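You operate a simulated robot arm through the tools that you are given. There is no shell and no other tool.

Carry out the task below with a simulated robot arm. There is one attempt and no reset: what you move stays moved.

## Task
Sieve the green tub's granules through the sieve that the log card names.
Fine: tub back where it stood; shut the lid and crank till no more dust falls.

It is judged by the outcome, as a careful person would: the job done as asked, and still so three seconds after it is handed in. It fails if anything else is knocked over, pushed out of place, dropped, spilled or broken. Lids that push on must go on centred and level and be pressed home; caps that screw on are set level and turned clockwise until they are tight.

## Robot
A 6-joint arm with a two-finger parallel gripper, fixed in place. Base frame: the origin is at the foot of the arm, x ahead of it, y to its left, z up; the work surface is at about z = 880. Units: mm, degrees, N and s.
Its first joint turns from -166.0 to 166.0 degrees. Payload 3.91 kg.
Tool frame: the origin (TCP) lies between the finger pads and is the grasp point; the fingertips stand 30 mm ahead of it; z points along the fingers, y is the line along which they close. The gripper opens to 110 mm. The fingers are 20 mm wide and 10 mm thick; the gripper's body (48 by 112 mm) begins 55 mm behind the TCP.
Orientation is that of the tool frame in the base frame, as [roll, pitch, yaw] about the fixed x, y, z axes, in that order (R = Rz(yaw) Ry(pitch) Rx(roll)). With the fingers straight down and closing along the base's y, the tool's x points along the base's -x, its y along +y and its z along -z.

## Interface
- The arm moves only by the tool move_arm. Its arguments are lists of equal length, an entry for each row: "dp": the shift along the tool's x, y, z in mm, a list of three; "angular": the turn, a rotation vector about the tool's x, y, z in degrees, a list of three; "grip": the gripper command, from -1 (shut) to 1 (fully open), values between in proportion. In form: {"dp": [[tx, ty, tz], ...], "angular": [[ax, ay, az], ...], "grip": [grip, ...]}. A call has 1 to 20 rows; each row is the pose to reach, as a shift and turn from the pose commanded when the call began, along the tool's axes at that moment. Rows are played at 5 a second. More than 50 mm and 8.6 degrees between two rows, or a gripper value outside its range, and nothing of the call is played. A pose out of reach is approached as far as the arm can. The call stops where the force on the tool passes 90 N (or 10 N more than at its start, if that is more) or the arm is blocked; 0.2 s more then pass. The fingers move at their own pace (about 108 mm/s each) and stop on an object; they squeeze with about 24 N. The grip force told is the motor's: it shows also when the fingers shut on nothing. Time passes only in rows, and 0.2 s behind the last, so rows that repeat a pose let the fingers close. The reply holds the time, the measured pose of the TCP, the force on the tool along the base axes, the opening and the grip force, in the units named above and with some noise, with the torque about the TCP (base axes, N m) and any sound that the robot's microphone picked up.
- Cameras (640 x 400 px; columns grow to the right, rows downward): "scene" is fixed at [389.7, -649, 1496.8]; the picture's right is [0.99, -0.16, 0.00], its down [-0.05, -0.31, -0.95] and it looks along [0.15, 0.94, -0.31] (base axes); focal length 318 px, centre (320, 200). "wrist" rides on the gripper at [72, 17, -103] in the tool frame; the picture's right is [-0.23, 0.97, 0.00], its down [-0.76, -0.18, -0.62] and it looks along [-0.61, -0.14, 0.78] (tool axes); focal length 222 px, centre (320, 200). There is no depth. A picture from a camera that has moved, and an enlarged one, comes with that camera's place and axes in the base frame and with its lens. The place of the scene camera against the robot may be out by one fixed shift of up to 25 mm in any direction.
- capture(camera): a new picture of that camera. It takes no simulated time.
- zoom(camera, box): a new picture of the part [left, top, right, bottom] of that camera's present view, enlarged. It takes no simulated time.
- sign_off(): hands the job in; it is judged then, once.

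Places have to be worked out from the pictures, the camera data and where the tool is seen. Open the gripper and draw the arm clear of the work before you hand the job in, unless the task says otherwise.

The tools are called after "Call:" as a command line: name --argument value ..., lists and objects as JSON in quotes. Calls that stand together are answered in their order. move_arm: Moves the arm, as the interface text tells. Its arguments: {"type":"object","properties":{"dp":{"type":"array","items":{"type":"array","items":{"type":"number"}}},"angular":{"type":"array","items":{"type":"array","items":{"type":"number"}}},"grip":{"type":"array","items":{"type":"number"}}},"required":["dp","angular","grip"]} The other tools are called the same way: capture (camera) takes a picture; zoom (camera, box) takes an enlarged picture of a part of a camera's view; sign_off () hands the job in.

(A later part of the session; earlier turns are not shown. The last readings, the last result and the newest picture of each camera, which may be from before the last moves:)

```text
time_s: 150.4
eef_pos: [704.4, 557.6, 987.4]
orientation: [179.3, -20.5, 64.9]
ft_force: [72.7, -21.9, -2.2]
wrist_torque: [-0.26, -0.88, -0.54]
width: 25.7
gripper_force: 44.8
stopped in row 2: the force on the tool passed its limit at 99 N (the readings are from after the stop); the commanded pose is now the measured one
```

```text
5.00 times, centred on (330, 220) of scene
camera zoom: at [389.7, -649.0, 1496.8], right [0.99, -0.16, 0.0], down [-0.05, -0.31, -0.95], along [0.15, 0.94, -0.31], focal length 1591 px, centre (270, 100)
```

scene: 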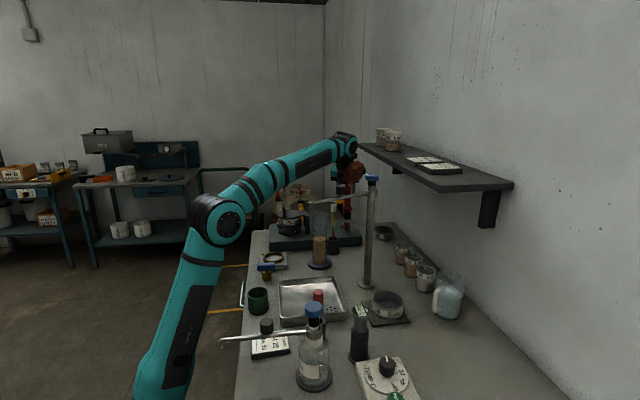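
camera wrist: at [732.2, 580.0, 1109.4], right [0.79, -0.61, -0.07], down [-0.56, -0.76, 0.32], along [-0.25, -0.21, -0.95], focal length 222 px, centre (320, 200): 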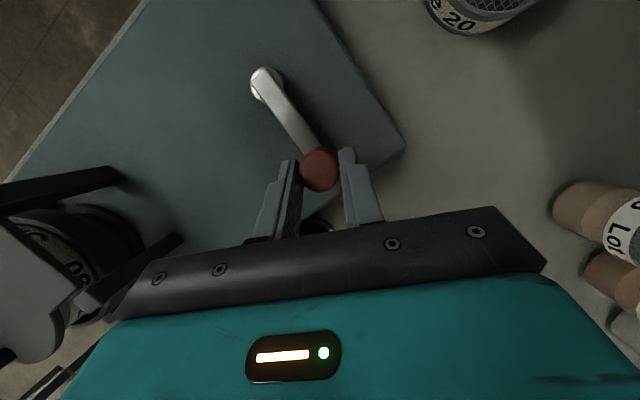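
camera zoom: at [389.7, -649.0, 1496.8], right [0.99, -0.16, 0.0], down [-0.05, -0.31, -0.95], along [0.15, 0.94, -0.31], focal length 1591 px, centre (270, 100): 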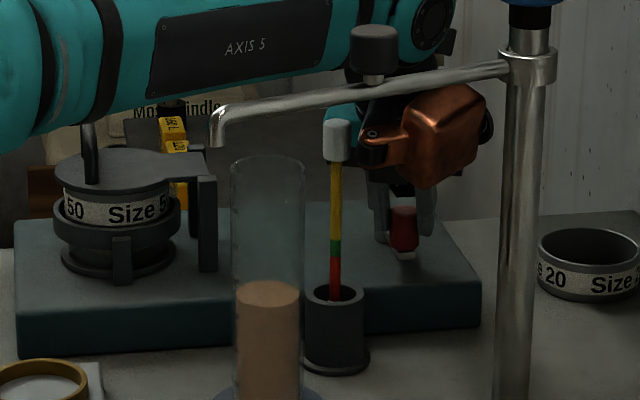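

It is blocked that way (99 N), so it must turn the other way. I relieve and try counter-clockwise by 36°.

Call:
move_arm --dp '[[2, 2.3, 0.75], [4.9, 8, 1.8], [8.3, 13.4, 3.1], [12.2, 18.4, 4.5], [18.9, 24.9, 7], [26.5, 30.4, 9.8]]' --angular '[[0, 0, 0], [0, 0, 0], [0, 0, 0], [0, 0, 0], [0, 0, 0], [0, 0, 0]]' --grip '[-1, -1, -1, -1, -1, -1]'

Call:
capture --camera "wrist"

```text
time_s: 151.8
eef_pos: [736.0, 575.6, 989.5]
orientation: [179.5, -20.5, 65.3]
ft_force: [-4.3, 7.4, 7.1]
wrist_torque: [0.62, -0.17, 0.04]
width: 24.5
gripper_force: 45.1
```

```text
taken
camera wrist: at [763.5, 598.6, 1112.3], right [0.79, -0.6, -0.07], down [-0.56, -0.77, 0.31], along [-0.24, -0.21, -0.95], focal length 222 px, centre (320, 200)
```

wrist: 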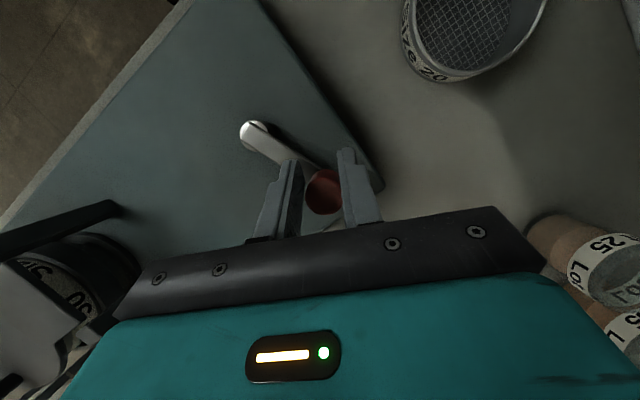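

It turns freely counter-clockwise. I take a settling reading before continuing.

Call:
move_arm --dp '[[0, 0, 0], [0, 0, 0]]' --angular '[[0, 0, 0], [0, 0, 0]]' --grip '[-1, -1]'

Call:
zoom --camera "wrist" --box '[224, 100, 384, 220]'

```text
time_s: 152.4
eef_pos: [735.9, 575.7, 990.4]
orientation: [179.4, -20.6, 65.2]
ft_force: [-3.7, 30.8, 17.7]
wrist_torque: [0.65, -0.08, -0.55]
width: 24.1
gripper_force: 44.6
```

```text
3.33 times, centred on (304, 160) of wrist
camera zoom: at [763.2, 598.6, 1112.2], right [0.79, -0.6, -0.07], down [-0.56, -0.77, 0.32], along [-0.24, -0.21, -0.95], focal length 740 px, centre (373, 333)
```

zoom: 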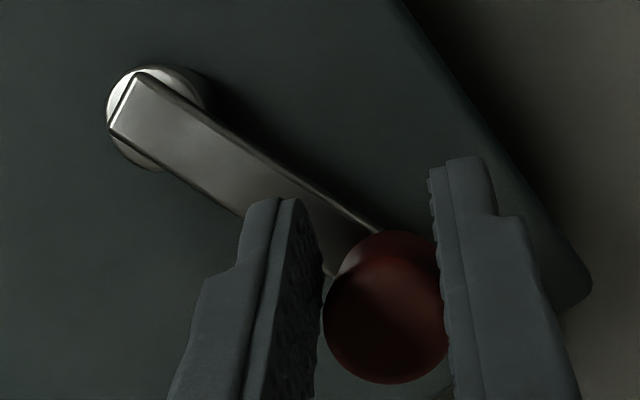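

The knob slips along the fingers when the motion is parallel to them, so a better way is to keep the closing axis tangential by rolling the last joint with the crank. I release, lift 45 mm and re-orient for that.

Call:
move_arm --dp '[[0, 0, 0], [0, 0, 0], [5, 0.1, -13], [15.8, 0.4, -42.1], [15.8, 0.4, -42.1], [15.8, 0.4, -42.1], [15.8, 0.4, -42.1], [15.8, 0.4, -42.1], [15.8, 0.4, -42.1], [15.8, 0.4, -42.1], [15.8, 0.4, -42.1], [15.8, 0.4, -42.1]]' --angular '[[0, 0, 0], [0, 0, 0], [0, 0, 0], [0, 0, 0], [-0.9, -0.8, -7], [-1.8, -1.6, -14.1], [-2.7, -2.4, -21.1], [-3.6, -3.2, -28.2], [-4.5, -4, -35.2], [-5.4, -4.8, -42.3], [-6.27, -5.55, -49.3], [-6.27, -5.55, -49.3]]' --grip '[-0.3, -0.09, -0.09, -0.09, -0.09, -0.09, -0.09, -0.09, -0.09, -0.09, -0.09, -0.09]'

Call:
capture --camera "wrist"

Call:
zoom --camera "scene" --box '[300, 130, 428, 250]'

```text
time_s: 155.0
eef_pos: [737.3, 575.2, 1036.1]
orientation: [161.0, -5.6, 114.1]
ft_force: [-0.7, 0.0, -0.2]
wrist_torque: [-0.02, 0.0, 0.02]
width: 50.2
gripper_force: 0.1
```

```text
taken
camera wrist: at [695.7, 624.8, 1143.7], right [0.95, 0.14, 0.29], down [-0.01, -0.89, 0.46], along [0.33, -0.43, -0.84], focal length 222 px, centre (320, 200)
```

wrist: 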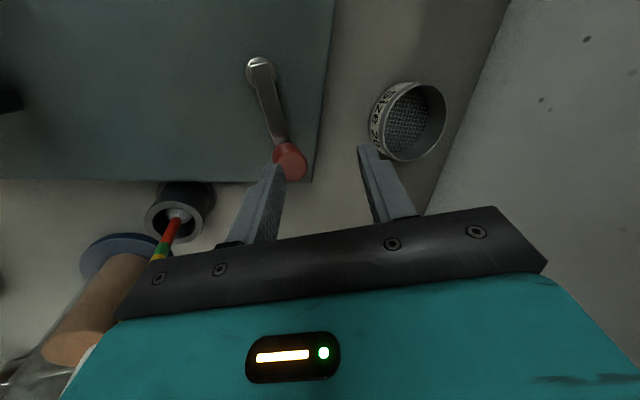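

```text
3.33 times, centred on (364, 190) of scene
camera zoom: at [389.7, -649.0, 1496.8], right [0.99, -0.16, 0.0], down [-0.05, -0.31, -0.95], along [0.15, 0.94, -0.31], focal length 1060 px, centre (173, 233)
```

zoom: 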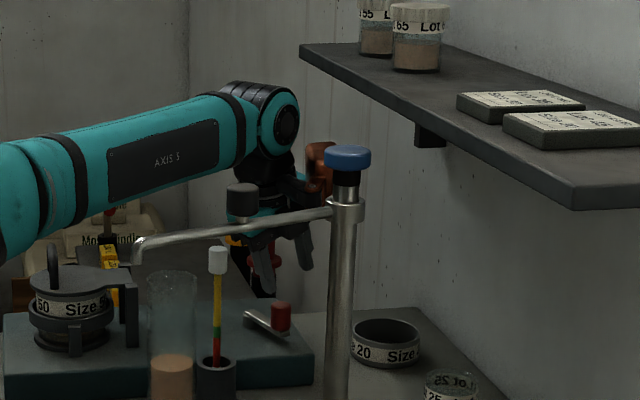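

Call:
zoom --camera "wrist" --box '[224, 40, 384, 200]'

```text
2.50 times, centred on (304, 120) of wrist
camera zoom: at [695.7, 624.8, 1143.7], right [0.95, 0.14, 0.29], down [-0.01, -0.89, 0.46], along [0.33, -0.43, -0.84], focal length 555 px, centre (360, 400)
```

zoom: 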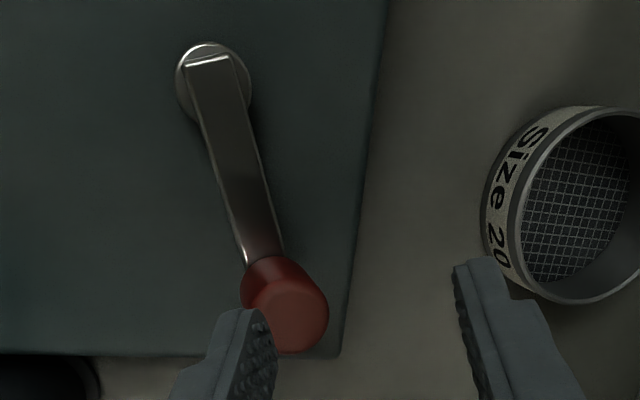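

Knob now at ≈ (733.5, 570.5), pivot ≈ (711, 629.5). I shift over it and descend, then view before closing.

Call:
move_arm --dp '[[-2.4, -5.8, -2.3], [-4.8, -11.5, -4.5], [-6.5, -17.1, 11.5], [-8.2, -22.7, 27.4], [-9.9, -28.2, 43.4], [-9.9, -28.2, 43.4]]' --angular '[[0, 0, 0], [0, 0, 0], [0, 0, 0], [0, 0, 0], [0, 0, 0], [0, 0, 0]]' --grip '[-0.09, -0.09, -0.09, -0.09, -0.09, -0.09]'

Call:
zoom --camera "wrist" --box '[224, 80, 416, 220]'

Call:
zoom --camera "scene" --box '[330, 190, 410, 245]'

```text
time_s: 156.4
eef_pos: [729.8, 564.0, 983.2]
orientation: [161.0, -5.6, 114.1]
ft_force: [0.3, 0.2, 0.2]
wrist_torque: [-0.02, -0.03, -0.01]
width: 50.2
gripper_force: 0.0
```

```text
2.86 times, centred on (320, 150) of wrist
camera zoom: at [688.3, 614.1, 1092.8], right [0.95, 0.14, 0.29], down [-0.01, -0.89, 0.45], along [0.32, -0.43, -0.84], focal length 635 px, centre (320, 343)
```

zoom: 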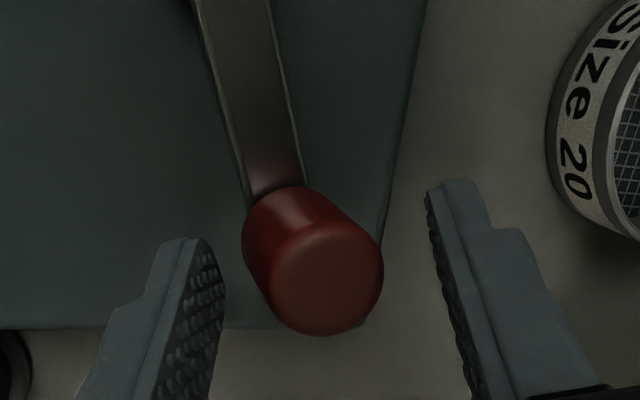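

```text
7.27 times, centred on (370, 218) of scene
camera zoom: at [389.7, -649.0, 1496.8], right [0.99, -0.16, 0.0], down [-0.05, -0.31, -0.95], along [0.15, 0.94, -0.31], focal length 2314 px, centre (-44, 73)
```

zoom: 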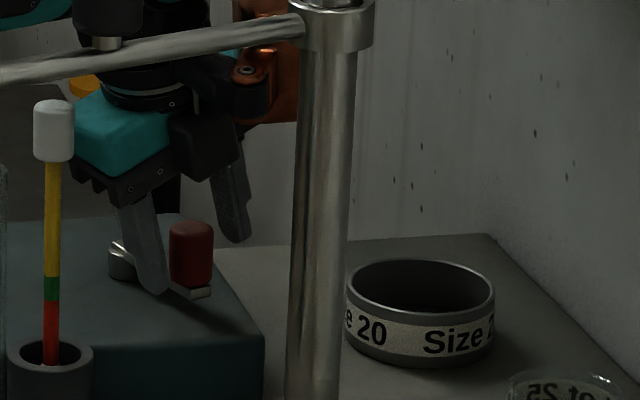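

Well centred. I close on the knob.

Call:
move_arm --dp '[[0, 0, 0], [0, 0, 0], [0, 0, 0], [0, 0, 0]]' --angular '[[0, 0, 0], [0, 0, 0], [0, 0, 0], [0, 0, 0]]' --grip '[-0.3, -0.5, -1, -1]'

Call:
zoom --camera "wrist" --box '[224, 80, 416, 220]'

```text
time_s: 157.4
eef_pos: [729.7, 564.9, 983.6]
orientation: [161.1, -5.7, 114.0]
ft_force: [2.1, -0.3, 1.8]
wrist_torque: [-0.4, 1.02, -0.15]
width: 33.1
gripper_force: 45.4
```

```text
2.86 times, centred on (320, 150) of wrist
camera zoom: at [688.4, 614.1, 1092.9], right [0.95, 0.14, 0.29], down [-0.01, -0.89, 0.45], along [0.32, -0.43, -0.84], focal length 635 px, centre (320, 343)
```

zoom: 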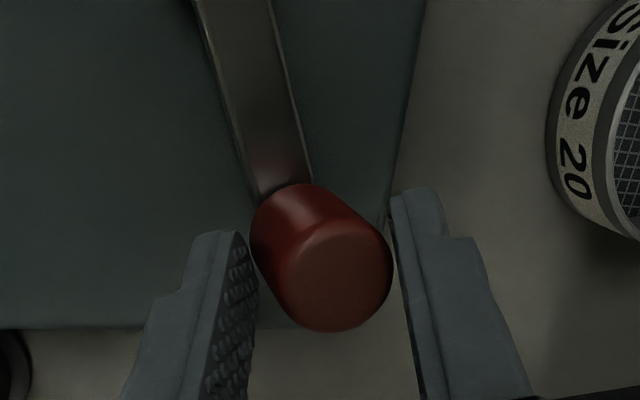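

Gripped (on a slant, 33 mm). I crank counter-clockwise rolling with it, first 40° to check.

Call:
move_arm --dp '[[0.16, 8.17, 2.86], [1.5, 16.19, 5.79], [4.02, 23.92, 8.75], [7.66, 31.2, 11.67], [12.35, 37.89, 14.5]]' --angular '[[0, 0, -8], [0, 0, -16], [0, 0, -24], [0, 0, -32], [0, 0, -40]]' --grip '[-1, -1, -1, -1, -1]'

Call:
zoom --camera "wrist" --box '[224, 60, 416, 220]'

Call:
zoom --camera "scene" --box '[270, 205, 326, 240]'

```text
time_s: 158.6
eef_pos: [762.0, 593.2, 985.2]
orientation: [161.7, 7.7, 151.9]
ft_force: [2.5, -0.7, 13.6]
wrist_torque: [-0.17, 1.05, -0.09]
width: 32.5
gripper_force: 45.3
```

```text
2.50 times, centred on (320, 140) of wrist
camera zoom: at [677.7, 618.7, 1077.4], right [0.6, 0.73, 0.33], down [0.43, -0.64, 0.63], along [0.68, -0.23, -0.7], focal length 555 px, centre (320, 350)
```

zoom: 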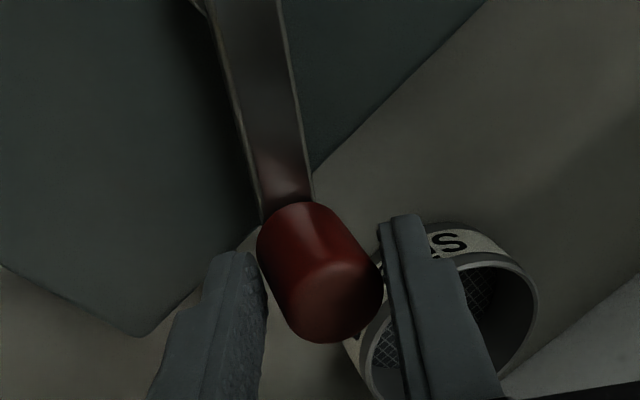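

```text
11.43 times, centred on (298, 222) of scene
camera zoom: at [389.7, -649.0, 1496.8], right [0.99, -0.16, 0.0], down [-0.05, -0.31, -0.95], along [0.15, 0.94, -0.31], focal length 3636 px, centre (571, -57)
```

zoom: 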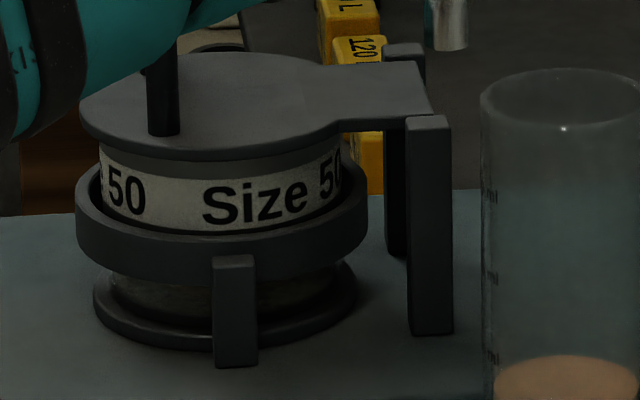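

It follows smoothly with low force. I continue the crank from 61° to 221° in one sweep.

Call:
move_arm --dp '[[0.48, 8.21, 2.68], [2.15, 16.33, 5.16], [4.97, 24.19, 7.4], [8.89, 31.65, 9.34], [13.84, 38.57, 10.95], [19.72, 44.8, 12.2], [26.4, 50.22, 13.06], [33.76, 54.74, 13.53], [41.66, 58.25, 13.58], [49.95, 60.69, 13.21], [58.47, 62.02, 12.45], [67.04, 62.2, 11.29], [75.5, 61.26, 9.77], [83.68, 59.18, 7.91], [91.44, 56.01, 5.74], [98.61, 51.82, 3.32], [105.06, 46.69, 0.68], [110.65, 40.72, -2.11], [115.3, 34.02, -5.02], [118.9, 26.72, -7.97]]' --angular '[[0, 0, -8], [0, 0, -16], [0, 0, -24], [0, 0, -32], [0, 0, -40], [0, 0, -48], [0, 0, -56], [0, 0, -64], [0, 0, -72], [0, 0, -80], [0, 0, -88], [0, 0, -96], [0, 0, -104], [0, 0, -112], [0, 0, -120], [0, 0, -128], [0, 0, -136], [0, 0, -144], [0, 0, -152], [0, 0, -160]]' --grip '[-1, -1, -1, -1, -1, -1, -1, -1, -1, -1, -1, -1, -1, -1, -1, -1, -1, -1, -1, -1]'

Call:
zoom --camera "wrist" --box '[224, 60, 416, 220]'

Call:
zoom --camera "scene" --box '[266, 180, 394, 260]'

```text
time_s: 160.8
eef_pos: [759.3, 659.0, 982.3]
orientation: [-175.5, 19.1, -128.8]
ft_force: [65.9, -47.6, -3.2]
wrist_torque: [-0.11, 0.64, -0.33]
width: 31.0
gripper_force: 47.0
stopped in row 10: the force on the tool passed its limit at 101 N (the readings are from after the stop); the commanded pose is now the measured one
```

```text
2.50 times, centred on (320, 140) of wrist
camera zoom: at [675.3, 595.5, 1054.4], right [-0.61, 0.79, 0.0], down [0.42, 0.32, 0.85], along [0.67, 0.52, -0.53], focal length 555 px, centre (320, 350)
```

zoom: 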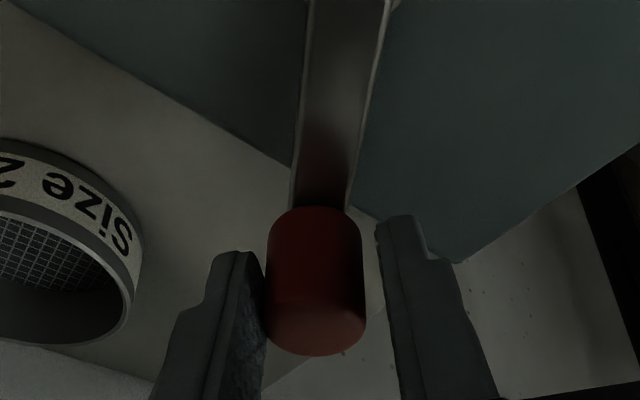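

```text
5.00 times, centred on (330, 220) of scene
camera zoom: at [389.7, -649.0, 1496.8], right [0.99, -0.16, 0.0], down [-0.05, -0.31, -0.95], along [0.15, 0.94, -0.31], focal length 1591 px, centre (270, 100)
```

zoom: 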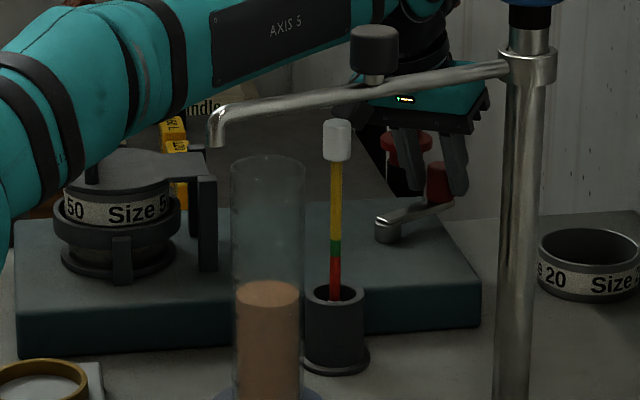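

The sweep stopped at about 122° of crank angle with ~100 N against the motion. I look at everything around before deciding.

Call:
capture --camera "wrist"

Call:
capture --camera "scene"

Call:
zoom --camera "scene" --box '[325, 195, 389, 245]'

```text
taken
camera wrist: at [675.3, 595.5, 1054.4], right [-0.61, 0.79, 0.0], down [0.42, 0.32, 0.85], along [0.67, 0.52, -0.53], focal length 222 px, centre (320, 200)
```

wrist: 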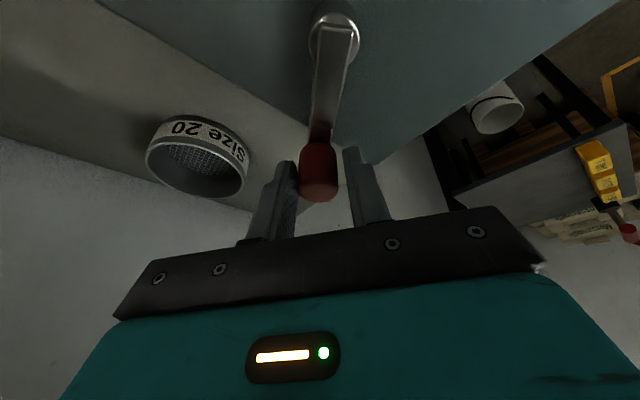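

```text
taken
```

scene: 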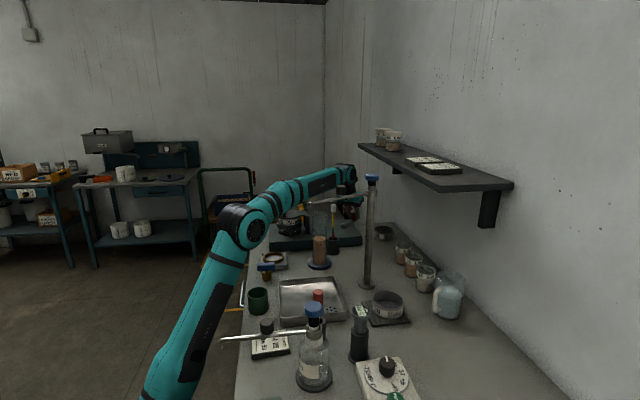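

```text
8.00 times, centred on (357, 220) of scene
camera zoom: at [389.7, -649.0, 1496.8], right [0.99, -0.16, 0.0], down [-0.05, -0.31, -0.95], along [0.15, 0.94, -0.31], focal length 2545 px, centre (24, 40)
```

zoom: 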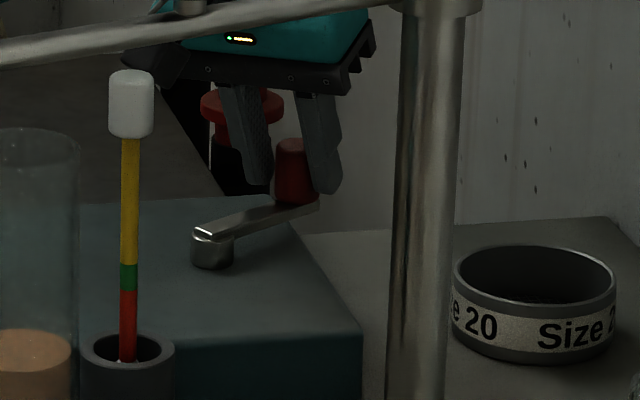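

Call:
zoom --camera "scene" --box '[270, 210, 318, 240]'

Call:
move_arm --dp '[[0, 0, 0], [0, 0, 0]]' --angular '[[0, 0, 0], [0, 0, 0]]' --grip '[-1, -1]'

Call:
zoom --camera "wrist" --box '[240, 0, 400, 230]'

```text
13.33 times, centred on (294, 225) of scene
camera zoom: at [389.7, -649.0, 1496.8], right [0.99, -0.16, 0.0], down [-0.05, -0.31, -0.95], along [0.15, 0.94, -0.31], focal length 4242 px, centre (667, -133)
```

zoom: 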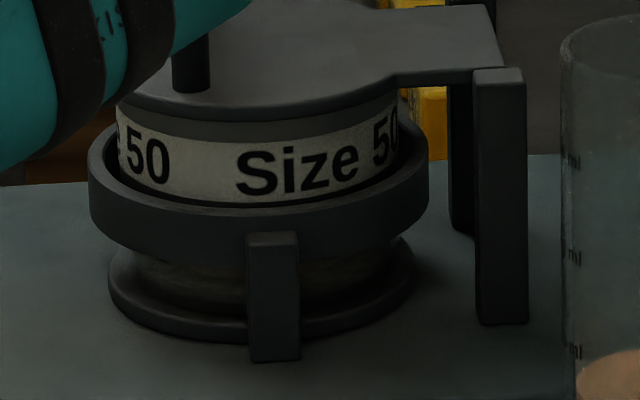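

```text
time_s: 161.4
eef_pos: [754.0, 662.9, 982.1]
orientation: [-175.8, 19.1, -128.5]
ft_force: [76.5, -34.9, 1.2]
wrist_torque: [0.67, -0.18, 0.15]
width: 41.5
gripper_force: 45.8
```

```text
1.74 times, centred on (320, 115) of wrist
camera zoom: at [671.9, 598.5, 1054.3], right [-0.61, 0.79, 0.01], down [0.42, 0.32, 0.85], along [0.67, 0.52, -0.53], focal length 386 px, centre (320, 348)
```

zoom: 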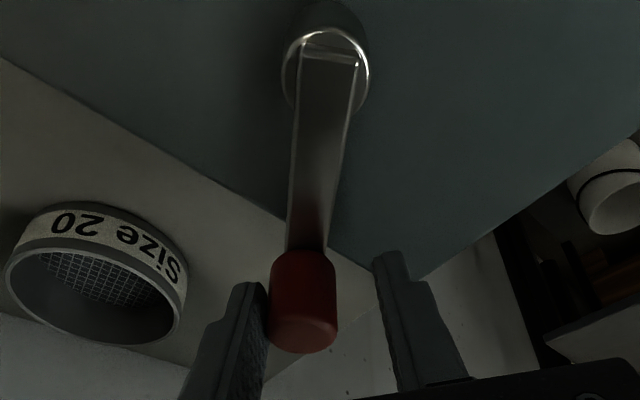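

The knob seems firmly stopped at ≈ 121°. I open the gripper, rise a little and inspect the crank and the dish.

Call:
move_arm --dp '[[0, 0, 0], [0, 0, 0], [0, 0, 0], [6, 0, -14], [12, 0, -28], [20, 0, -47], [20, 0, -47]]' --angular '[[0, 0, 0], [0, 0, 0], [0, 0, 0], [0, 0, 0], [0, 0, 0], [0, 0, 0], [0, 0, 0]]' --grip '[-0.1, 0.1, 0.1, 0.1, 0.1, 0.1, 0.1]'

Call:
capture --camera "wrist"

Call:
zoom --camera "scene" --box '[325, 195, 389, 245]'

Call:
zoom --camera "scene" --box '[270, 205, 318, 240]'

```text
time_s: 163.0
eef_pos: [723.9, 644.5, 1019.7]
orientation: [-175.8, 19.1, -128.2]
ft_force: [0.3, 0.2, -0.4]
wrist_torque: [-0.02, -0.01, 0.03]
width: 60.3
gripper_force: 0.0
```

```text
taken
camera wrist: at [641.5, 580.0, 1090.7], right [-0.62, 0.79, 0.01], down [0.42, 0.32, 0.85], along [0.67, 0.52, -0.53], focal length 222 px, centre (320, 200)
```

wrist: 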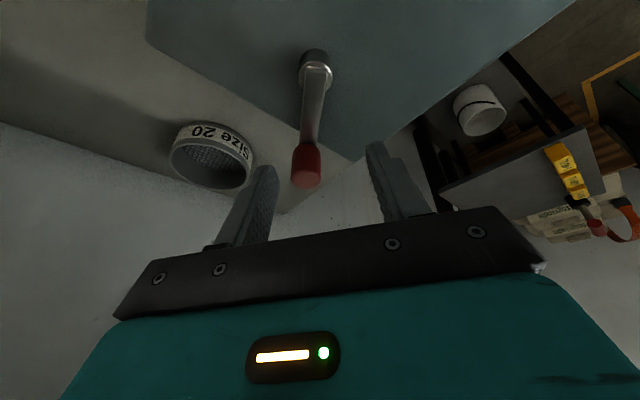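

```text
8.00 times, centred on (357, 220) of scene
camera zoom: at [389.7, -649.0, 1496.8], right [0.99, -0.16, 0.0], down [-0.05, -0.31, -0.95], along [0.15, 0.94, -0.31], focal length 2545 px, centre (24, 40)
```

zoom: 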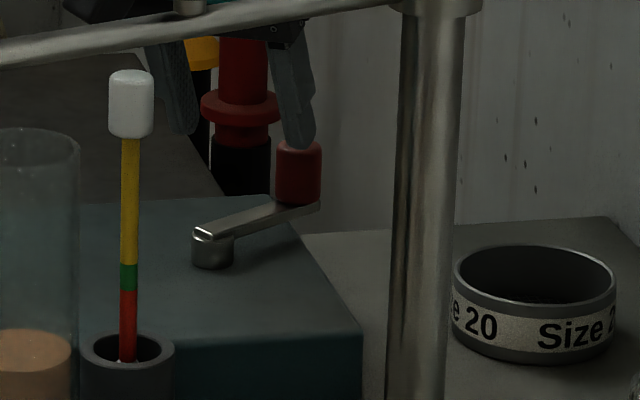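

```text
11.43 times, centred on (294, 222) of scene
camera zoom: at [389.7, -649.0, 1496.8], right [0.99, -0.16, 0.0], down [-0.05, -0.31, -0.95], along [0.15, 0.94, -0.31], focal length 3636 px, centre (617, -57)
```

zoom: 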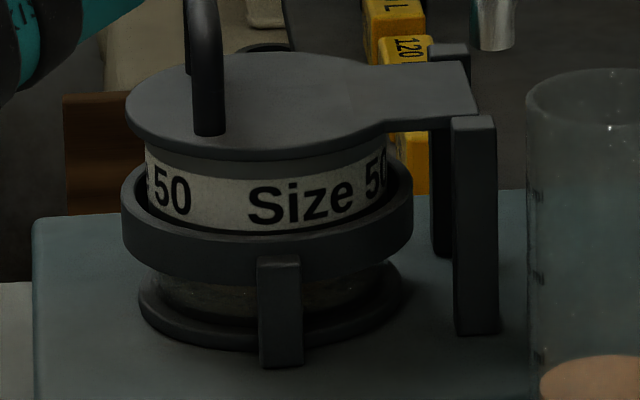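

Call:
zoom --camera "scene" --box '[278, 224, 310, 244]'

Call:
zoom --camera "wrist" --box '[256, 20, 384, 200]'

```text
16.00 times, centred on (294, 234) of scene
camera zoom: at [389.7, -649.0, 1496.8], right [0.99, -0.16, 0.0], down [-0.05, -0.31, -0.95], along [0.15, 0.94, -0.31], focal length 5090 px, centre (736, -344)
```

zoom: 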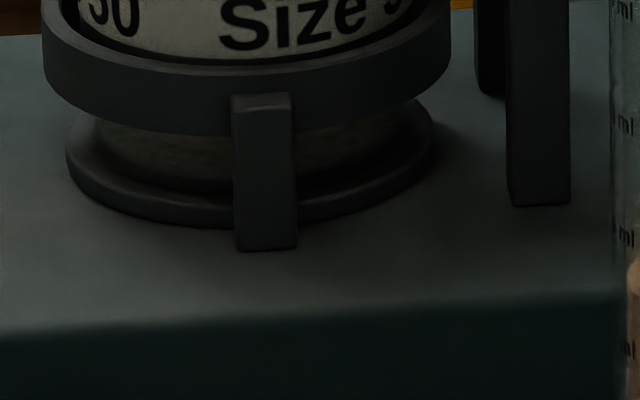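

```text
2.22 times, centred on (320, 110) of wrist
camera zoom: at [641.5, 580.0, 1090.7], right [-0.62, 0.79, 0.01], down [0.42, 0.32, 0.85], along [0.67, 0.52, -0.53], focal length 494 px, centre (320, 400)
```

zoom: 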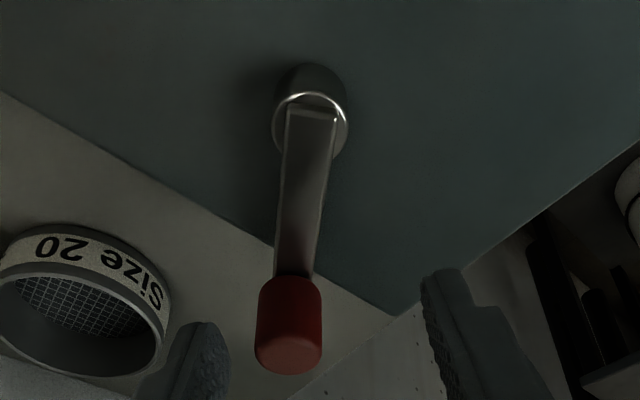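

I suspect the crank swings between two stops (≈ 0° and ≈ 121°), to be worked to and fro. I re-grip the knob properly here, closing axis tangential, then test it back towards 0°.

Call:
move_arm --dp '[[-9.6, -6, 3.8], [-19.1, -11.9, 7.5], [-28.7, -17.9, 11.3], [-25, -17.1, 21.9], [-21.4, -16.4, 32.5], [-17.7, -15.6, 43.1], [-17.7, -15.6, 43.1]]' --angular '[[0, 0, 6.5], [0, 0, 13], [0, 0, 19.6], [0, 0, 19.6], [0, 0, 19.6], [0, 0, 19.6], [0, 0, 19.6]]' --grip '[0.1, 0.1, 0.1, 0.1, 0.1, 0.1, 0.1]'

Call:
zoom --camera "wrist" --box '[224, 60, 416, 220]'

```text
time_s: 164.6
eef_pos: [759.8, 655.4, 985.8]
orientation: [177.4, 19.4, -149.1]
ft_force: [0.2, 0.5, 0.0]
wrist_torque: [-0.01, -0.01, -0.01]
width: 60.3
gripper_force: 0.0
```

```text
2.50 times, centred on (320, 140) of wrist
camera zoom: at [664.5, 612.9, 1060.1], right [-0.33, 0.94, 0.12], down [0.55, 0.09, 0.83], along [0.77, 0.34, -0.54], focal length 555 px, centre (320, 350)
```

zoom: 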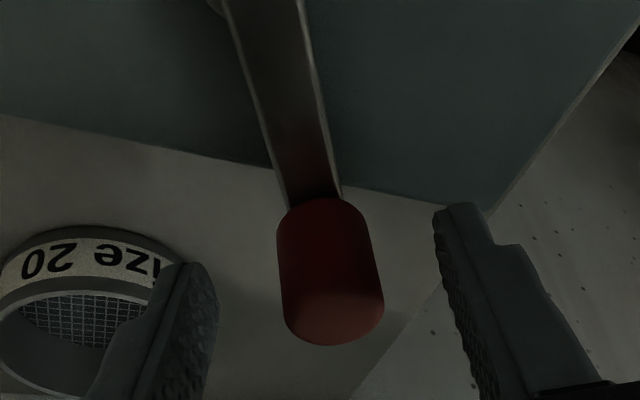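

Call:
move_arm --dp '[[0, 0, 0], [0, 0, 0], [0, 0, 0], [0, 0, 0], [0, 0, 0]]' --angular '[[0, 0, 0], [0, 0, 0], [0, 0, 0], [0, 0, 0], [0, 0, 0]]' --grip '[-0.2, -0.4, -0.6, -1, -1]'

```text
time_s: 165.8
eef_pos: [759.6, 654.6, 986.8]
orientation: [177.4, 19.4, -149.0]
ft_force: [1.8, 0.6, 1.3]
wrist_torque: [-0.82, -0.52, 0.02]
width: 25.7
gripper_force: 44.6
```

A good grip now (25.7 mm). I probe 6 mm further counter-clockwise to see whether it's really a stop.

Call:
move_arm --dp '[[0, 2, 0], [0, 4, 0.2], [0, 6.5, 0.3]]' --angular '[[0, 0, -2], [0, 0, -4], [0, 0, -6]]' --grip '[-1, -1, -1]'

Call:
move_arm --dp '[[0, 0, 0], [0, 0, 0]]' --angular '[[0, 0, 0], [0, 0, 0]]' --grip '[-1, -1]'

```text
time_s: 166.6
eef_pos: [758.3, 656.9, 986.1]
orientation: [179.5, 19.4, -142.7]
ft_force: [13.0, -49.3, -6.2]
wrist_torque: [-1.05, -0.37, -0.33]
width: 25.1
gripper_force: 44.8
```

```text
time_s: 167.2
eef_pos: [758.3, 657.6, 986.7]
orientation: [179.5, 19.5, -142.8]
ft_force: [21.7, -69.2, -7.5]
wrist_torque: [-2.25, -0.49, -0.82]
width: 25.3
gripper_force: 44.9
```

It is a firm stop. Now I test the return direction: clockwise from 121° to 95°, rolling with it.

Call:
move_arm --dp '[[0.83, -8.6, -0.36], [2.79, -17.0, -1.12], [5.82, -25.02, -2.27], [9.89, -32.5, -3.8]]' --angular '[[0, 0, 8], [0, 0, 16], [0, 0, 24], [0, 0, 32]]' --grip '[-1, -1, -1, -1]'

Call:
zoom --camera "wrist" --box '[224, 60, 416, 220]'

```text
time_s: 168.2
eef_pos: [763.1, 629.7, 988.2]
orientation: [168.9, 16.1, -176.1]
ft_force: [-29.5, -6.9, 0.7]
wrist_torque: [-0.85, -0.4, 0.35]
width: 28.8
gripper_force: 45.9
```

```text
2.50 times, centred on (320, 140) of wrist
camera zoom: at [665.0, 620.1, 1067.0], right [0.1, 0.96, 0.24], down [0.59, -0.25, 0.77], along [0.8, 0.07, -0.6], focal length 555 px, centre (320, 350)
```

zoom: 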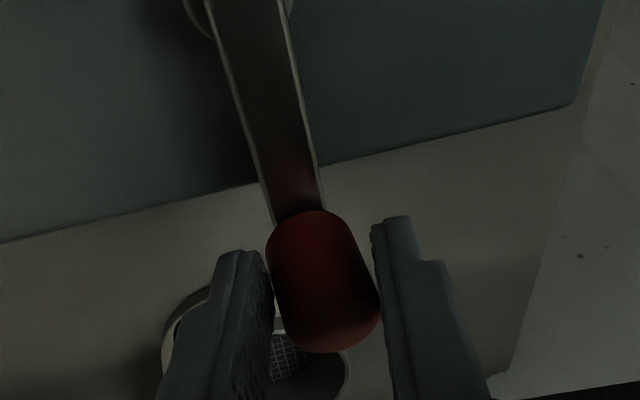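

It swings back freely, so the crank works to and fro between its stops. I do a full stroke down to ≈ 7° and back up to ≈ 71°, with a small radius correction.

Call:
move_arm --dp '[[2.1, -8.1, -2.2], [3.8, -16.1, -4.35], [6.6, -23.8, -6.7], [10.5, -30.9, -9.3], [15.3, -37.4, -12.1], [21, -43, -14.9], [27.5, -47.7, -17.8], [34.6, -51.4, -20.7], [42.2, -54.1, -23.6], [50.1, -55.6, -26.3], [58.2, -55.9, -28.8], [50.1, -55.6, -26.3], [42.2, -54.1, -23.6], [34.6, -51.4, -20.7], [27.5, -47.7, -17.8], [21, -43, -14.9], [15.3, -37.4, -12.1], [10.5, -30.9, -9.3], [6.6, -23.8, -6.7]]' --angular '[[0, 0, 8], [0, 0, 16], [0, 0, 24], [0, 0, 32], [0, 0, 40], [0, 0, 48], [0, 0, 56], [0, 0, 64], [0, 0, 72], [0, 0, 80], [0, 0, 88], [0, 0, 80], [0, 0, 72], [0, 0, 64], [0, 0, 56], [0, 0, 48], [0, 0, 40], [0, 0, 32], [0, 0, 24]]' --grip '[-1, -1, -1, -1, -1, -1, -1, -1, -1, -1, -1, -1, -1, -1, -1, -1, -1, -1, -1]'

Call:
zoom --camera "scene" --box '[270, 205, 318, 240]'

Call:
zoom --camera "wrist" --box '[224, 60, 416, 220]'

```text
time_s: 172.2
eef_pos: [761.2, 605.3, 987.7]
orientation: [163.3, 10.5, 160.0]
ft_force: [4.7, 0.0, 11.7]
wrist_torque: [-0.27, 0.91, -0.07]
width: 30.5
gripper_force: 44.6
```

```text
11.43 times, centred on (294, 222) of scene
camera zoom: at [389.7, -649.0, 1496.8], right [0.99, -0.16, 0.0], down [-0.05, -0.31, -0.95], along [0.15, 0.94, -0.31], focal length 3636 px, centre (617, -57)
```

zoom: 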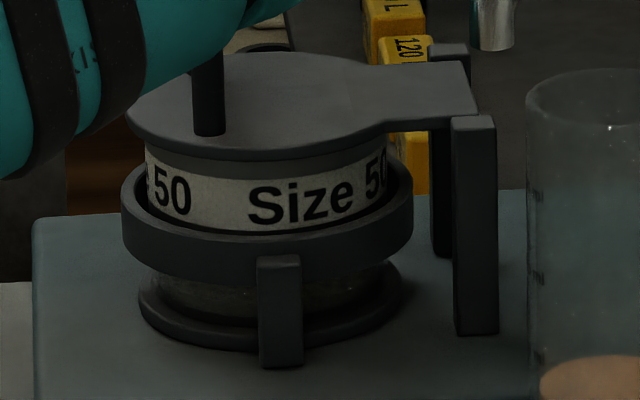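

```text
2.50 times, centred on (320, 140) of wrist
camera zoom: at [671.8, 623.6, 1076.2], right [0.48, 0.82, 0.32], down [0.49, -0.55, 0.68], along [0.73, -0.17, -0.67], focal length 555 px, centre (320, 350)
```

zoom: 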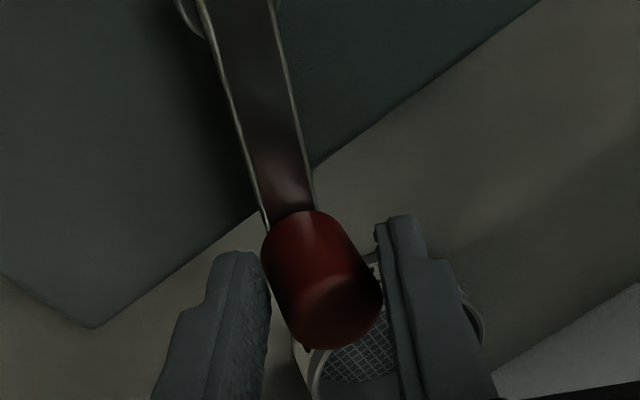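

The to-and-fro cranking works with low forces. I continue: up to 117°, then down to 7°, and look at the dish right after the motion.

Call:
move_arm --dp '[[0.52, 8.15, 2.39], [2.21, 16.21, 4.52], [5.01, 24.05, 6.35], [8.88, 31.47, 7.85], [13.75, 38.36, 8.99], [18, 43.09, 9.59], [13.75, 38.36, 8.99], [8.88, 31.47, 7.85], [5.01, 24.05, 6.35], [2.21, 16.21, 4.52], [0.52, 8.15, 2.39], [0, 0, 0], [0.64, -8.09, -2.59], [2.43, -15.93, -5.34], [5.35, -23.39, -8.2], [9.33, -30.34, -11.1], [14.3, -36.62, -14.01], [20.15, -42.1, -16.84], [26.77, -46.7, -19.55], [34.04, -50.31, -22.1]]' --angular '[[0, 0, -8], [0, 0, -16], [0, 0, -24], [0, 0, -32], [0, 0, -40], [0, 0, -46], [0, 0, -40], [0, 0, -32], [0, 0, -24], [0, 0, -16], [0, 0, -8], [0, 0, 0], [0, 0, 8], [0, 0, 16], [0, 0, 24], [0, 0, 32], [0, 0, 40], [0, 0, 48], [0, 0, 56], [0, 0, 64]]' --grip '[-1, -1, -1, -1, -1, -1, -1, -1, -1, -1, -1, -1, -1, -1, -1, -1, -1, -1, -1, -1]'

Call:
zoom --camera "scene" --box '[276, 222, 312, 244]'

Call:
zoom --camera "scene" --box '[266, 180, 394, 260]'

```text
time_s: 176.4
eef_pos: [709.6, 563.8, 987.6]
orientation: [163.1, -10.1, 98.9]
ft_force: [-1.8, -2.3, 23.6]
wrist_torque: [-1.11, 0.48, 0.1]
width: 31.6
gripper_force: 44.9
```

```text
16.00 times, centred on (294, 233) of scene
camera zoom: at [389.7, -649.0, 1496.8], right [0.99, -0.16, 0.0], down [-0.05, -0.31, -0.95], along [0.15, 0.94, -0.31], focal length 5090 px, centre (736, -328)
```

zoom: 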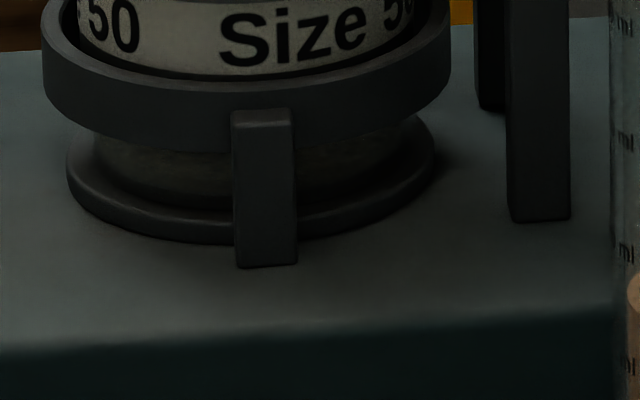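

```text
5.00 times, centred on (330, 220) of scene
camera zoom: at [389.7, -649.0, 1496.8], right [0.99, -0.16, 0.0], down [-0.05, -0.31, -0.95], along [0.15, 0.94, -0.31], focal length 1591 px, centre (270, 100)
```

zoom: 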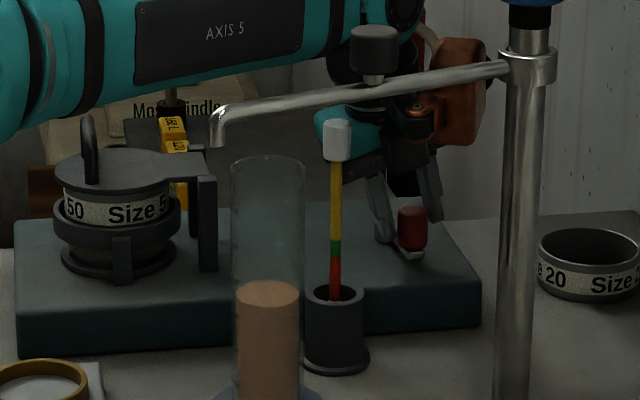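

Forces are fine. I keep cranking: several more full strokes.

Call:
move_arm --dp '[[0.06, 8.12, 2.55], [1.29, 16.09, 5.26], [3.66, 23.75, 8.09], [7.13, 30.97, 11], [11.62, 37.58, 13.9], [17.04, 43.48, 16.76], [23.32, 48.53, 19.51], [30.3, 52.65, 22.1], [37.85, 55.76, 24.49], [45.83, 57.78, 26.62], [54.1, 58.7, 28.45], [62.48, 58.48, 29.95], [70.81, 57.12, 31.09], [76.92, 55.37, 31.69], [70.81, 57.12, 31.09], [62.48, 58.48, 29.95], [54.1, 58.7, 28.45], [45.83, 57.78, 26.62], [37.85, 55.76, 24.49], [30.3, 52.65, 22.1]]' --angular '[[0, 0, -8], [0, 0, -16], [0, 0, -24], [0, 0, -32], [0, 0, -40], [0, 0, -48], [0, 0, -56], [0, 0, -64], [0, 0, -72], [0, 0, -80], [0, 0, -88], [0, 0, -96], [0, 0, -104], [0, 0, -110], [0, 0, -104], [0, 0, -96], [0, 0, -88], [0, 0, -80], [0, 0, -72], [0, 0, -64]]' --grip '[-1, -1, -1, -1, -1, -1, -1, -1, -1, -1, -1, -1, -1, -1, -1, -1, -1, -1, -1, -1]'

Call:
move_arm --dp '[[0.52, 8.15, 2.39], [2.21, 16.21, 4.52], [5.01, 24.05, 6.35], [8.88, 31.47, 7.85], [13.75, 38.36, 8.99], [18, 43.09, 9.59], [13.75, 38.36, 8.99], [8.88, 31.47, 7.85], [5.01, 24.05, 6.35], [2.21, 16.21, 4.52], [0.52, 8.15, 2.39], [0, 0, 0], [0.64, -8.09, -2.59], [2.43, -15.93, -5.34], [5.35, -23.39, -8.2], [9.33, -30.34, -11.1], [14.3, -36.62, -14.01], [20.15, -42.1, -16.84], [26.77, -46.7, -19.55], [34.04, -50.31, -22.1]]' --angular '[[0, 0, -8], [0, 0, -16], [0, 0, -24], [0, 0, -32], [0, 0, -40], [0, 0, -46], [0, 0, -40], [0, 0, -32], [0, 0, -24], [0, 0, -16], [0, 0, -8], [0, 0, 0], [0, 0, 8], [0, 0, 16], [0, 0, 24], [0, 0, 32], [0, 0, 40], [0, 0, 48], [0, 0, 56], [0, 0, 64]]' --grip '[-1, -1, -1, -1, -1, -1, -1, -1, -1, -1, -1, -1, -1, -1, -1, -1, -1, -1, -1, -1]'

Call:
zoom --camera "scene" --box '[276, 222, 312, 244]'

Call:
zoom --camera "wrist" --box '[200, 40, 440, 220]'

```text
time_s: 180.6
eef_pos: [759.3, 604.9, 987.1]
orientation: [163.3, 10.4, 160.0]
ft_force: [-5.3, -1.7, 12.4]
wrist_torque: [-1.16, -0.81, 0.19]
width: 31.1
gripper_force: 45.5
```

```text
time_s: 184.8
eef_pos: [709.4, 564.3, 986.3]
orientation: [163.1, -10.1, 98.7]
ft_force: [-0.4, -2.8, 22.0]
wrist_torque: [-1.12, 0.58, 0.06]
width: 31.7
gripper_force: 45.1
```

```text
16.00 times, centred on (294, 233) of scene
camera zoom: at [389.7, -649.0, 1496.8], right [0.99, -0.16, 0.0], down [-0.05, -0.31, -0.95], along [0.15, 0.94, -0.31], focal length 5090 px, centre (736, -328)
```

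zoom: 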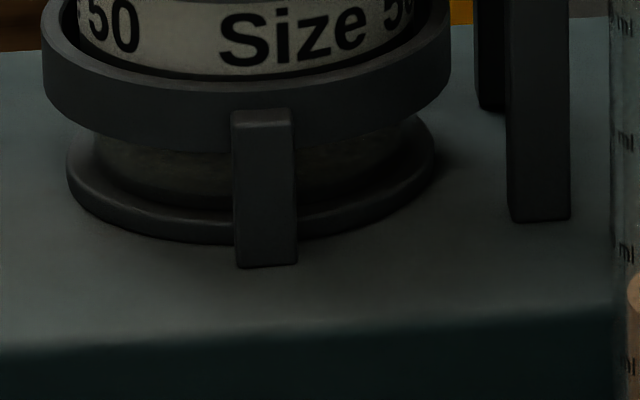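

```text
2.22 times, centred on (320, 130) of wrist
camera zoom: at [687.5, 615.3, 1100.6], right [0.96, -0.13, 0.24], down [-0.22, -0.89, 0.4], along [0.16, -0.44, -0.88], focal length 494 px, centre (320, 356)
```

zoom: 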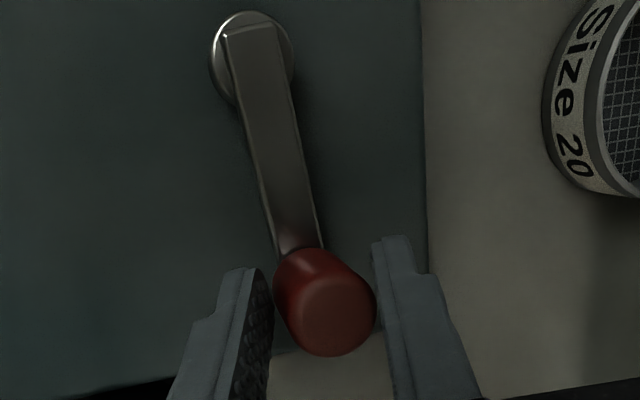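

Call:
zoom --camera "scene" --box '[279, 228, 295, 238]'

Call:
zoom --camera "scene" --box '[290, 228, 306, 238]'

```text
16.00 times, centred on (287, 233) of scene
camera zoom: at [389.7, -649.0, 1496.8], right [0.99, -0.16, 0.0], down [-0.05, -0.31, -0.95], along [0.15, 0.94, -0.31], focal length 5090 px, centre (848, -328)
```

zoom: 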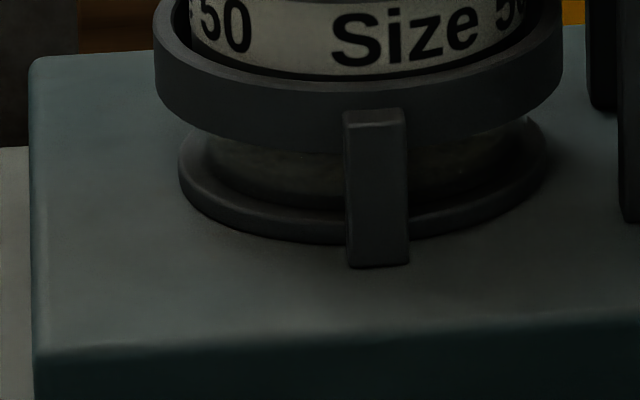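

```text
16.00 times, centred on (298, 233) of scene
camera zoom: at [389.7, -649.0, 1496.8], right [0.99, -0.16, 0.0], down [-0.05, -0.31, -0.95], along [0.15, 0.94, -0.31], focal length 5090 px, centre (672, -328)
```

zoom: 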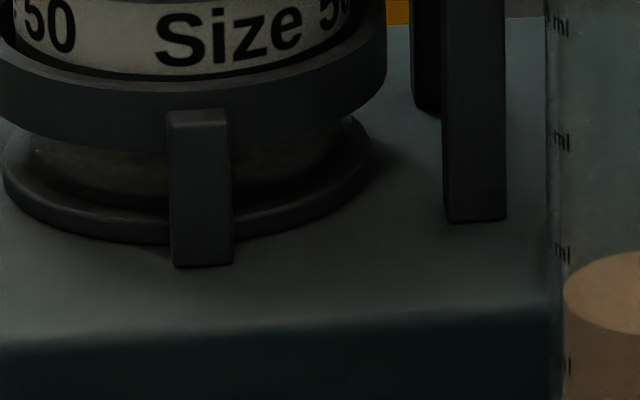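

The scene view can't resolve the dish's content. I crank two more full cycles before inspecting it with the wrist camera.

Call:
move_arm --dp '[[0.06, 8.12, 2.55], [1.29, 16.09, 5.26], [3.66, 23.75, 8.09], [7.13, 30.97, 11], [11.62, 37.58, 13.9], [17.04, 43.48, 16.76], [23.32, 48.53, 19.51], [30.3, 52.65, 22.1], [37.85, 55.76, 24.49], [45.83, 57.78, 26.62], [54.1, 58.7, 28.45], [62.48, 58.48, 29.95], [70.81, 57.12, 31.09], [76.92, 55.37, 31.69], [70.81, 57.12, 31.09], [62.48, 58.48, 29.95], [54.1, 58.7, 28.45], [45.83, 57.78, 26.62], [37.85, 55.76, 24.49], [30.3, 52.65, 22.1]]' --angular '[[0, 0, -8], [0, 0, -16], [0, 0, -24], [0, 0, -32], [0, 0, -40], [0, 0, -48], [0, 0, -56], [0, 0, -64], [0, 0, -72], [0, 0, -80], [0, 0, -88], [0, 0, -96], [0, 0, -104], [0, 0, -110], [0, 0, -104], [0, 0, -96], [0, 0, -88], [0, 0, -80], [0, 0, -72], [0, 0, -64]]' --grip '[-1, -1, -1, -1, -1, -1, -1, -1, -1, -1, -1, -1, -1, -1, -1, -1, -1, -1, -1, -1]'

Call:
move_arm --dp '[[0.52, 8.15, 2.39], [2.21, 16.21, 4.52], [5.01, 24.05, 6.35], [8.88, 31.47, 7.85], [13.75, 38.36, 8.99], [18, 43.09, 9.59], [13.75, 38.36, 8.99], [8.88, 31.47, 7.85], [5.01, 24.05, 6.35], [2.21, 16.21, 4.52], [0.52, 8.15, 2.39], [0, 0, 0], [0.64, -8.09, -2.59], [2.43, -15.93, -5.34], [5.35, -23.39, -8.2], [9.33, -30.34, -11.1], [14.3, -36.62, -14.01], [20.15, -42.1, -16.84], [26.77, -46.7, -19.55], [34.04, -50.31, -22.1]]' --angular '[[0, 0, -8], [0, 0, -16], [0, 0, -24], [0, 0, -32], [0, 0, -40], [0, 0, -46], [0, 0, -40], [0, 0, -32], [0, 0, -24], [0, 0, -16], [0, 0, -8], [0, 0, 0], [0, 0, 8], [0, 0, 16], [0, 0, 24], [0, 0, 32], [0, 0, 40], [0, 0, 48], [0, 0, 56], [0, 0, 64]]' --grip '[-1, -1, -1, -1, -1, -1, -1, -1, -1, -1, -1, -1, -1, -1, -1, -1, -1, -1, -1, -1]'

Call:
move_arm --dp '[[0.06, 8.12, 2.55], [1.29, 16.09, 5.26], [3.66, 23.75, 8.09], [7.13, 30.97, 11], [11.62, 37.58, 13.9], [17.04, 43.48, 16.76], [23.32, 48.53, 19.51], [30.3, 52.65, 22.1], [37.85, 55.76, 24.49], [45.83, 57.78, 26.62], [54.1, 58.7, 28.45], [62.48, 58.48, 29.95], [70.81, 57.12, 31.09], [76.92, 55.37, 31.69], [70.81, 57.12, 31.09], [62.48, 58.48, 29.95], [54.1, 58.7, 28.45], [45.83, 57.78, 26.62], [37.85, 55.76, 24.49], [30.3, 52.65, 22.1]]' --angular '[[0, 0, -8], [0, 0, -16], [0, 0, -24], [0, 0, -32], [0, 0, -40], [0, 0, -48], [0, 0, -56], [0, 0, -64], [0, 0, -72], [0, 0, -80], [0, 0, -88], [0, 0, -96], [0, 0, -104], [0, 0, -110], [0, 0, -104], [0, 0, -96], [0, 0, -88], [0, 0, -80], [0, 0, -72], [0, 0, -64]]' --grip '[-1, -1, -1, -1, -1, -1, -1, -1, -1, -1, -1, -1, -1, -1, -1, -1, -1, -1, -1, -1]'

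Call:
zoom --camera "scene" --box '[266, 200, 394, 260]'

Call:
zoom --camera "wrist" --box '[200, 40, 440, 220]'

```text
time_s: 189.0
eef_pos: [761.2, 603.2, 987.5]
orientation: [163.4, 10.4, 159.9]
ft_force: [-4.7, -0.5, 10.9]
wrist_torque: [-1.2, -0.77, 0.19]
width: 30.9
gripper_force: 44.6
```

```text
time_s: 193.2
eef_pos: [708.8, 566.7, 988.8]
orientation: [163.1, -10.1, 98.8]
ft_force: [-1.7, 3.2, 15.5]
wrist_torque: [-0.92, 0.48, 0.1]
width: 31.5
gripper_force: 44.7
```

```text
time_s: 197.4
eef_pos: [760.1, 604.5, 985.2]
orientation: [163.3, 10.4, 159.9]
ft_force: [-1.3, -2.6, 12.0]
wrist_torque: [-1.28, -0.85, 0.12]
width: 31.2
gripper_force: 45.2
```

```text
5.00 times, centred on (330, 230) of scene
camera zoom: at [389.7, -649.0, 1496.8], right [0.99, -0.16, 0.0], down [-0.05, -0.31, -0.95], along [0.15, 0.94, -0.31], focal length 1591 px, centre (270, 50)
```

zoom: 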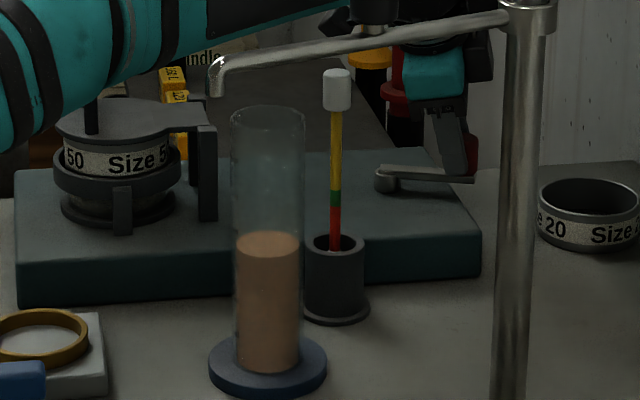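

```text
2.22 times, centred on (320, 130) of wrist
camera zoom: at [671.6, 623.5, 1074.4], right [0.48, 0.82, 0.32], down [0.49, -0.55, 0.67], along [0.72, -0.17, -0.67], focal length 494 px, centre (320, 356)
```

zoom: 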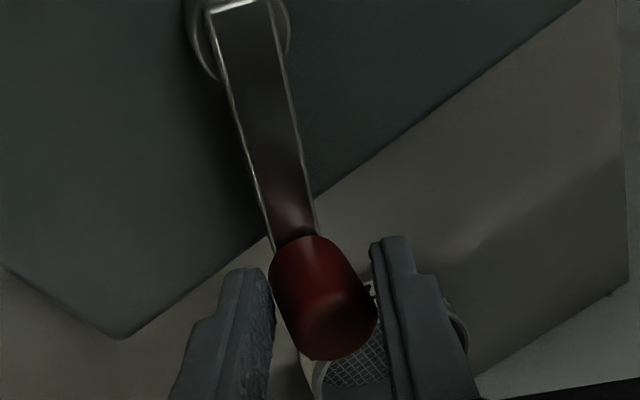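

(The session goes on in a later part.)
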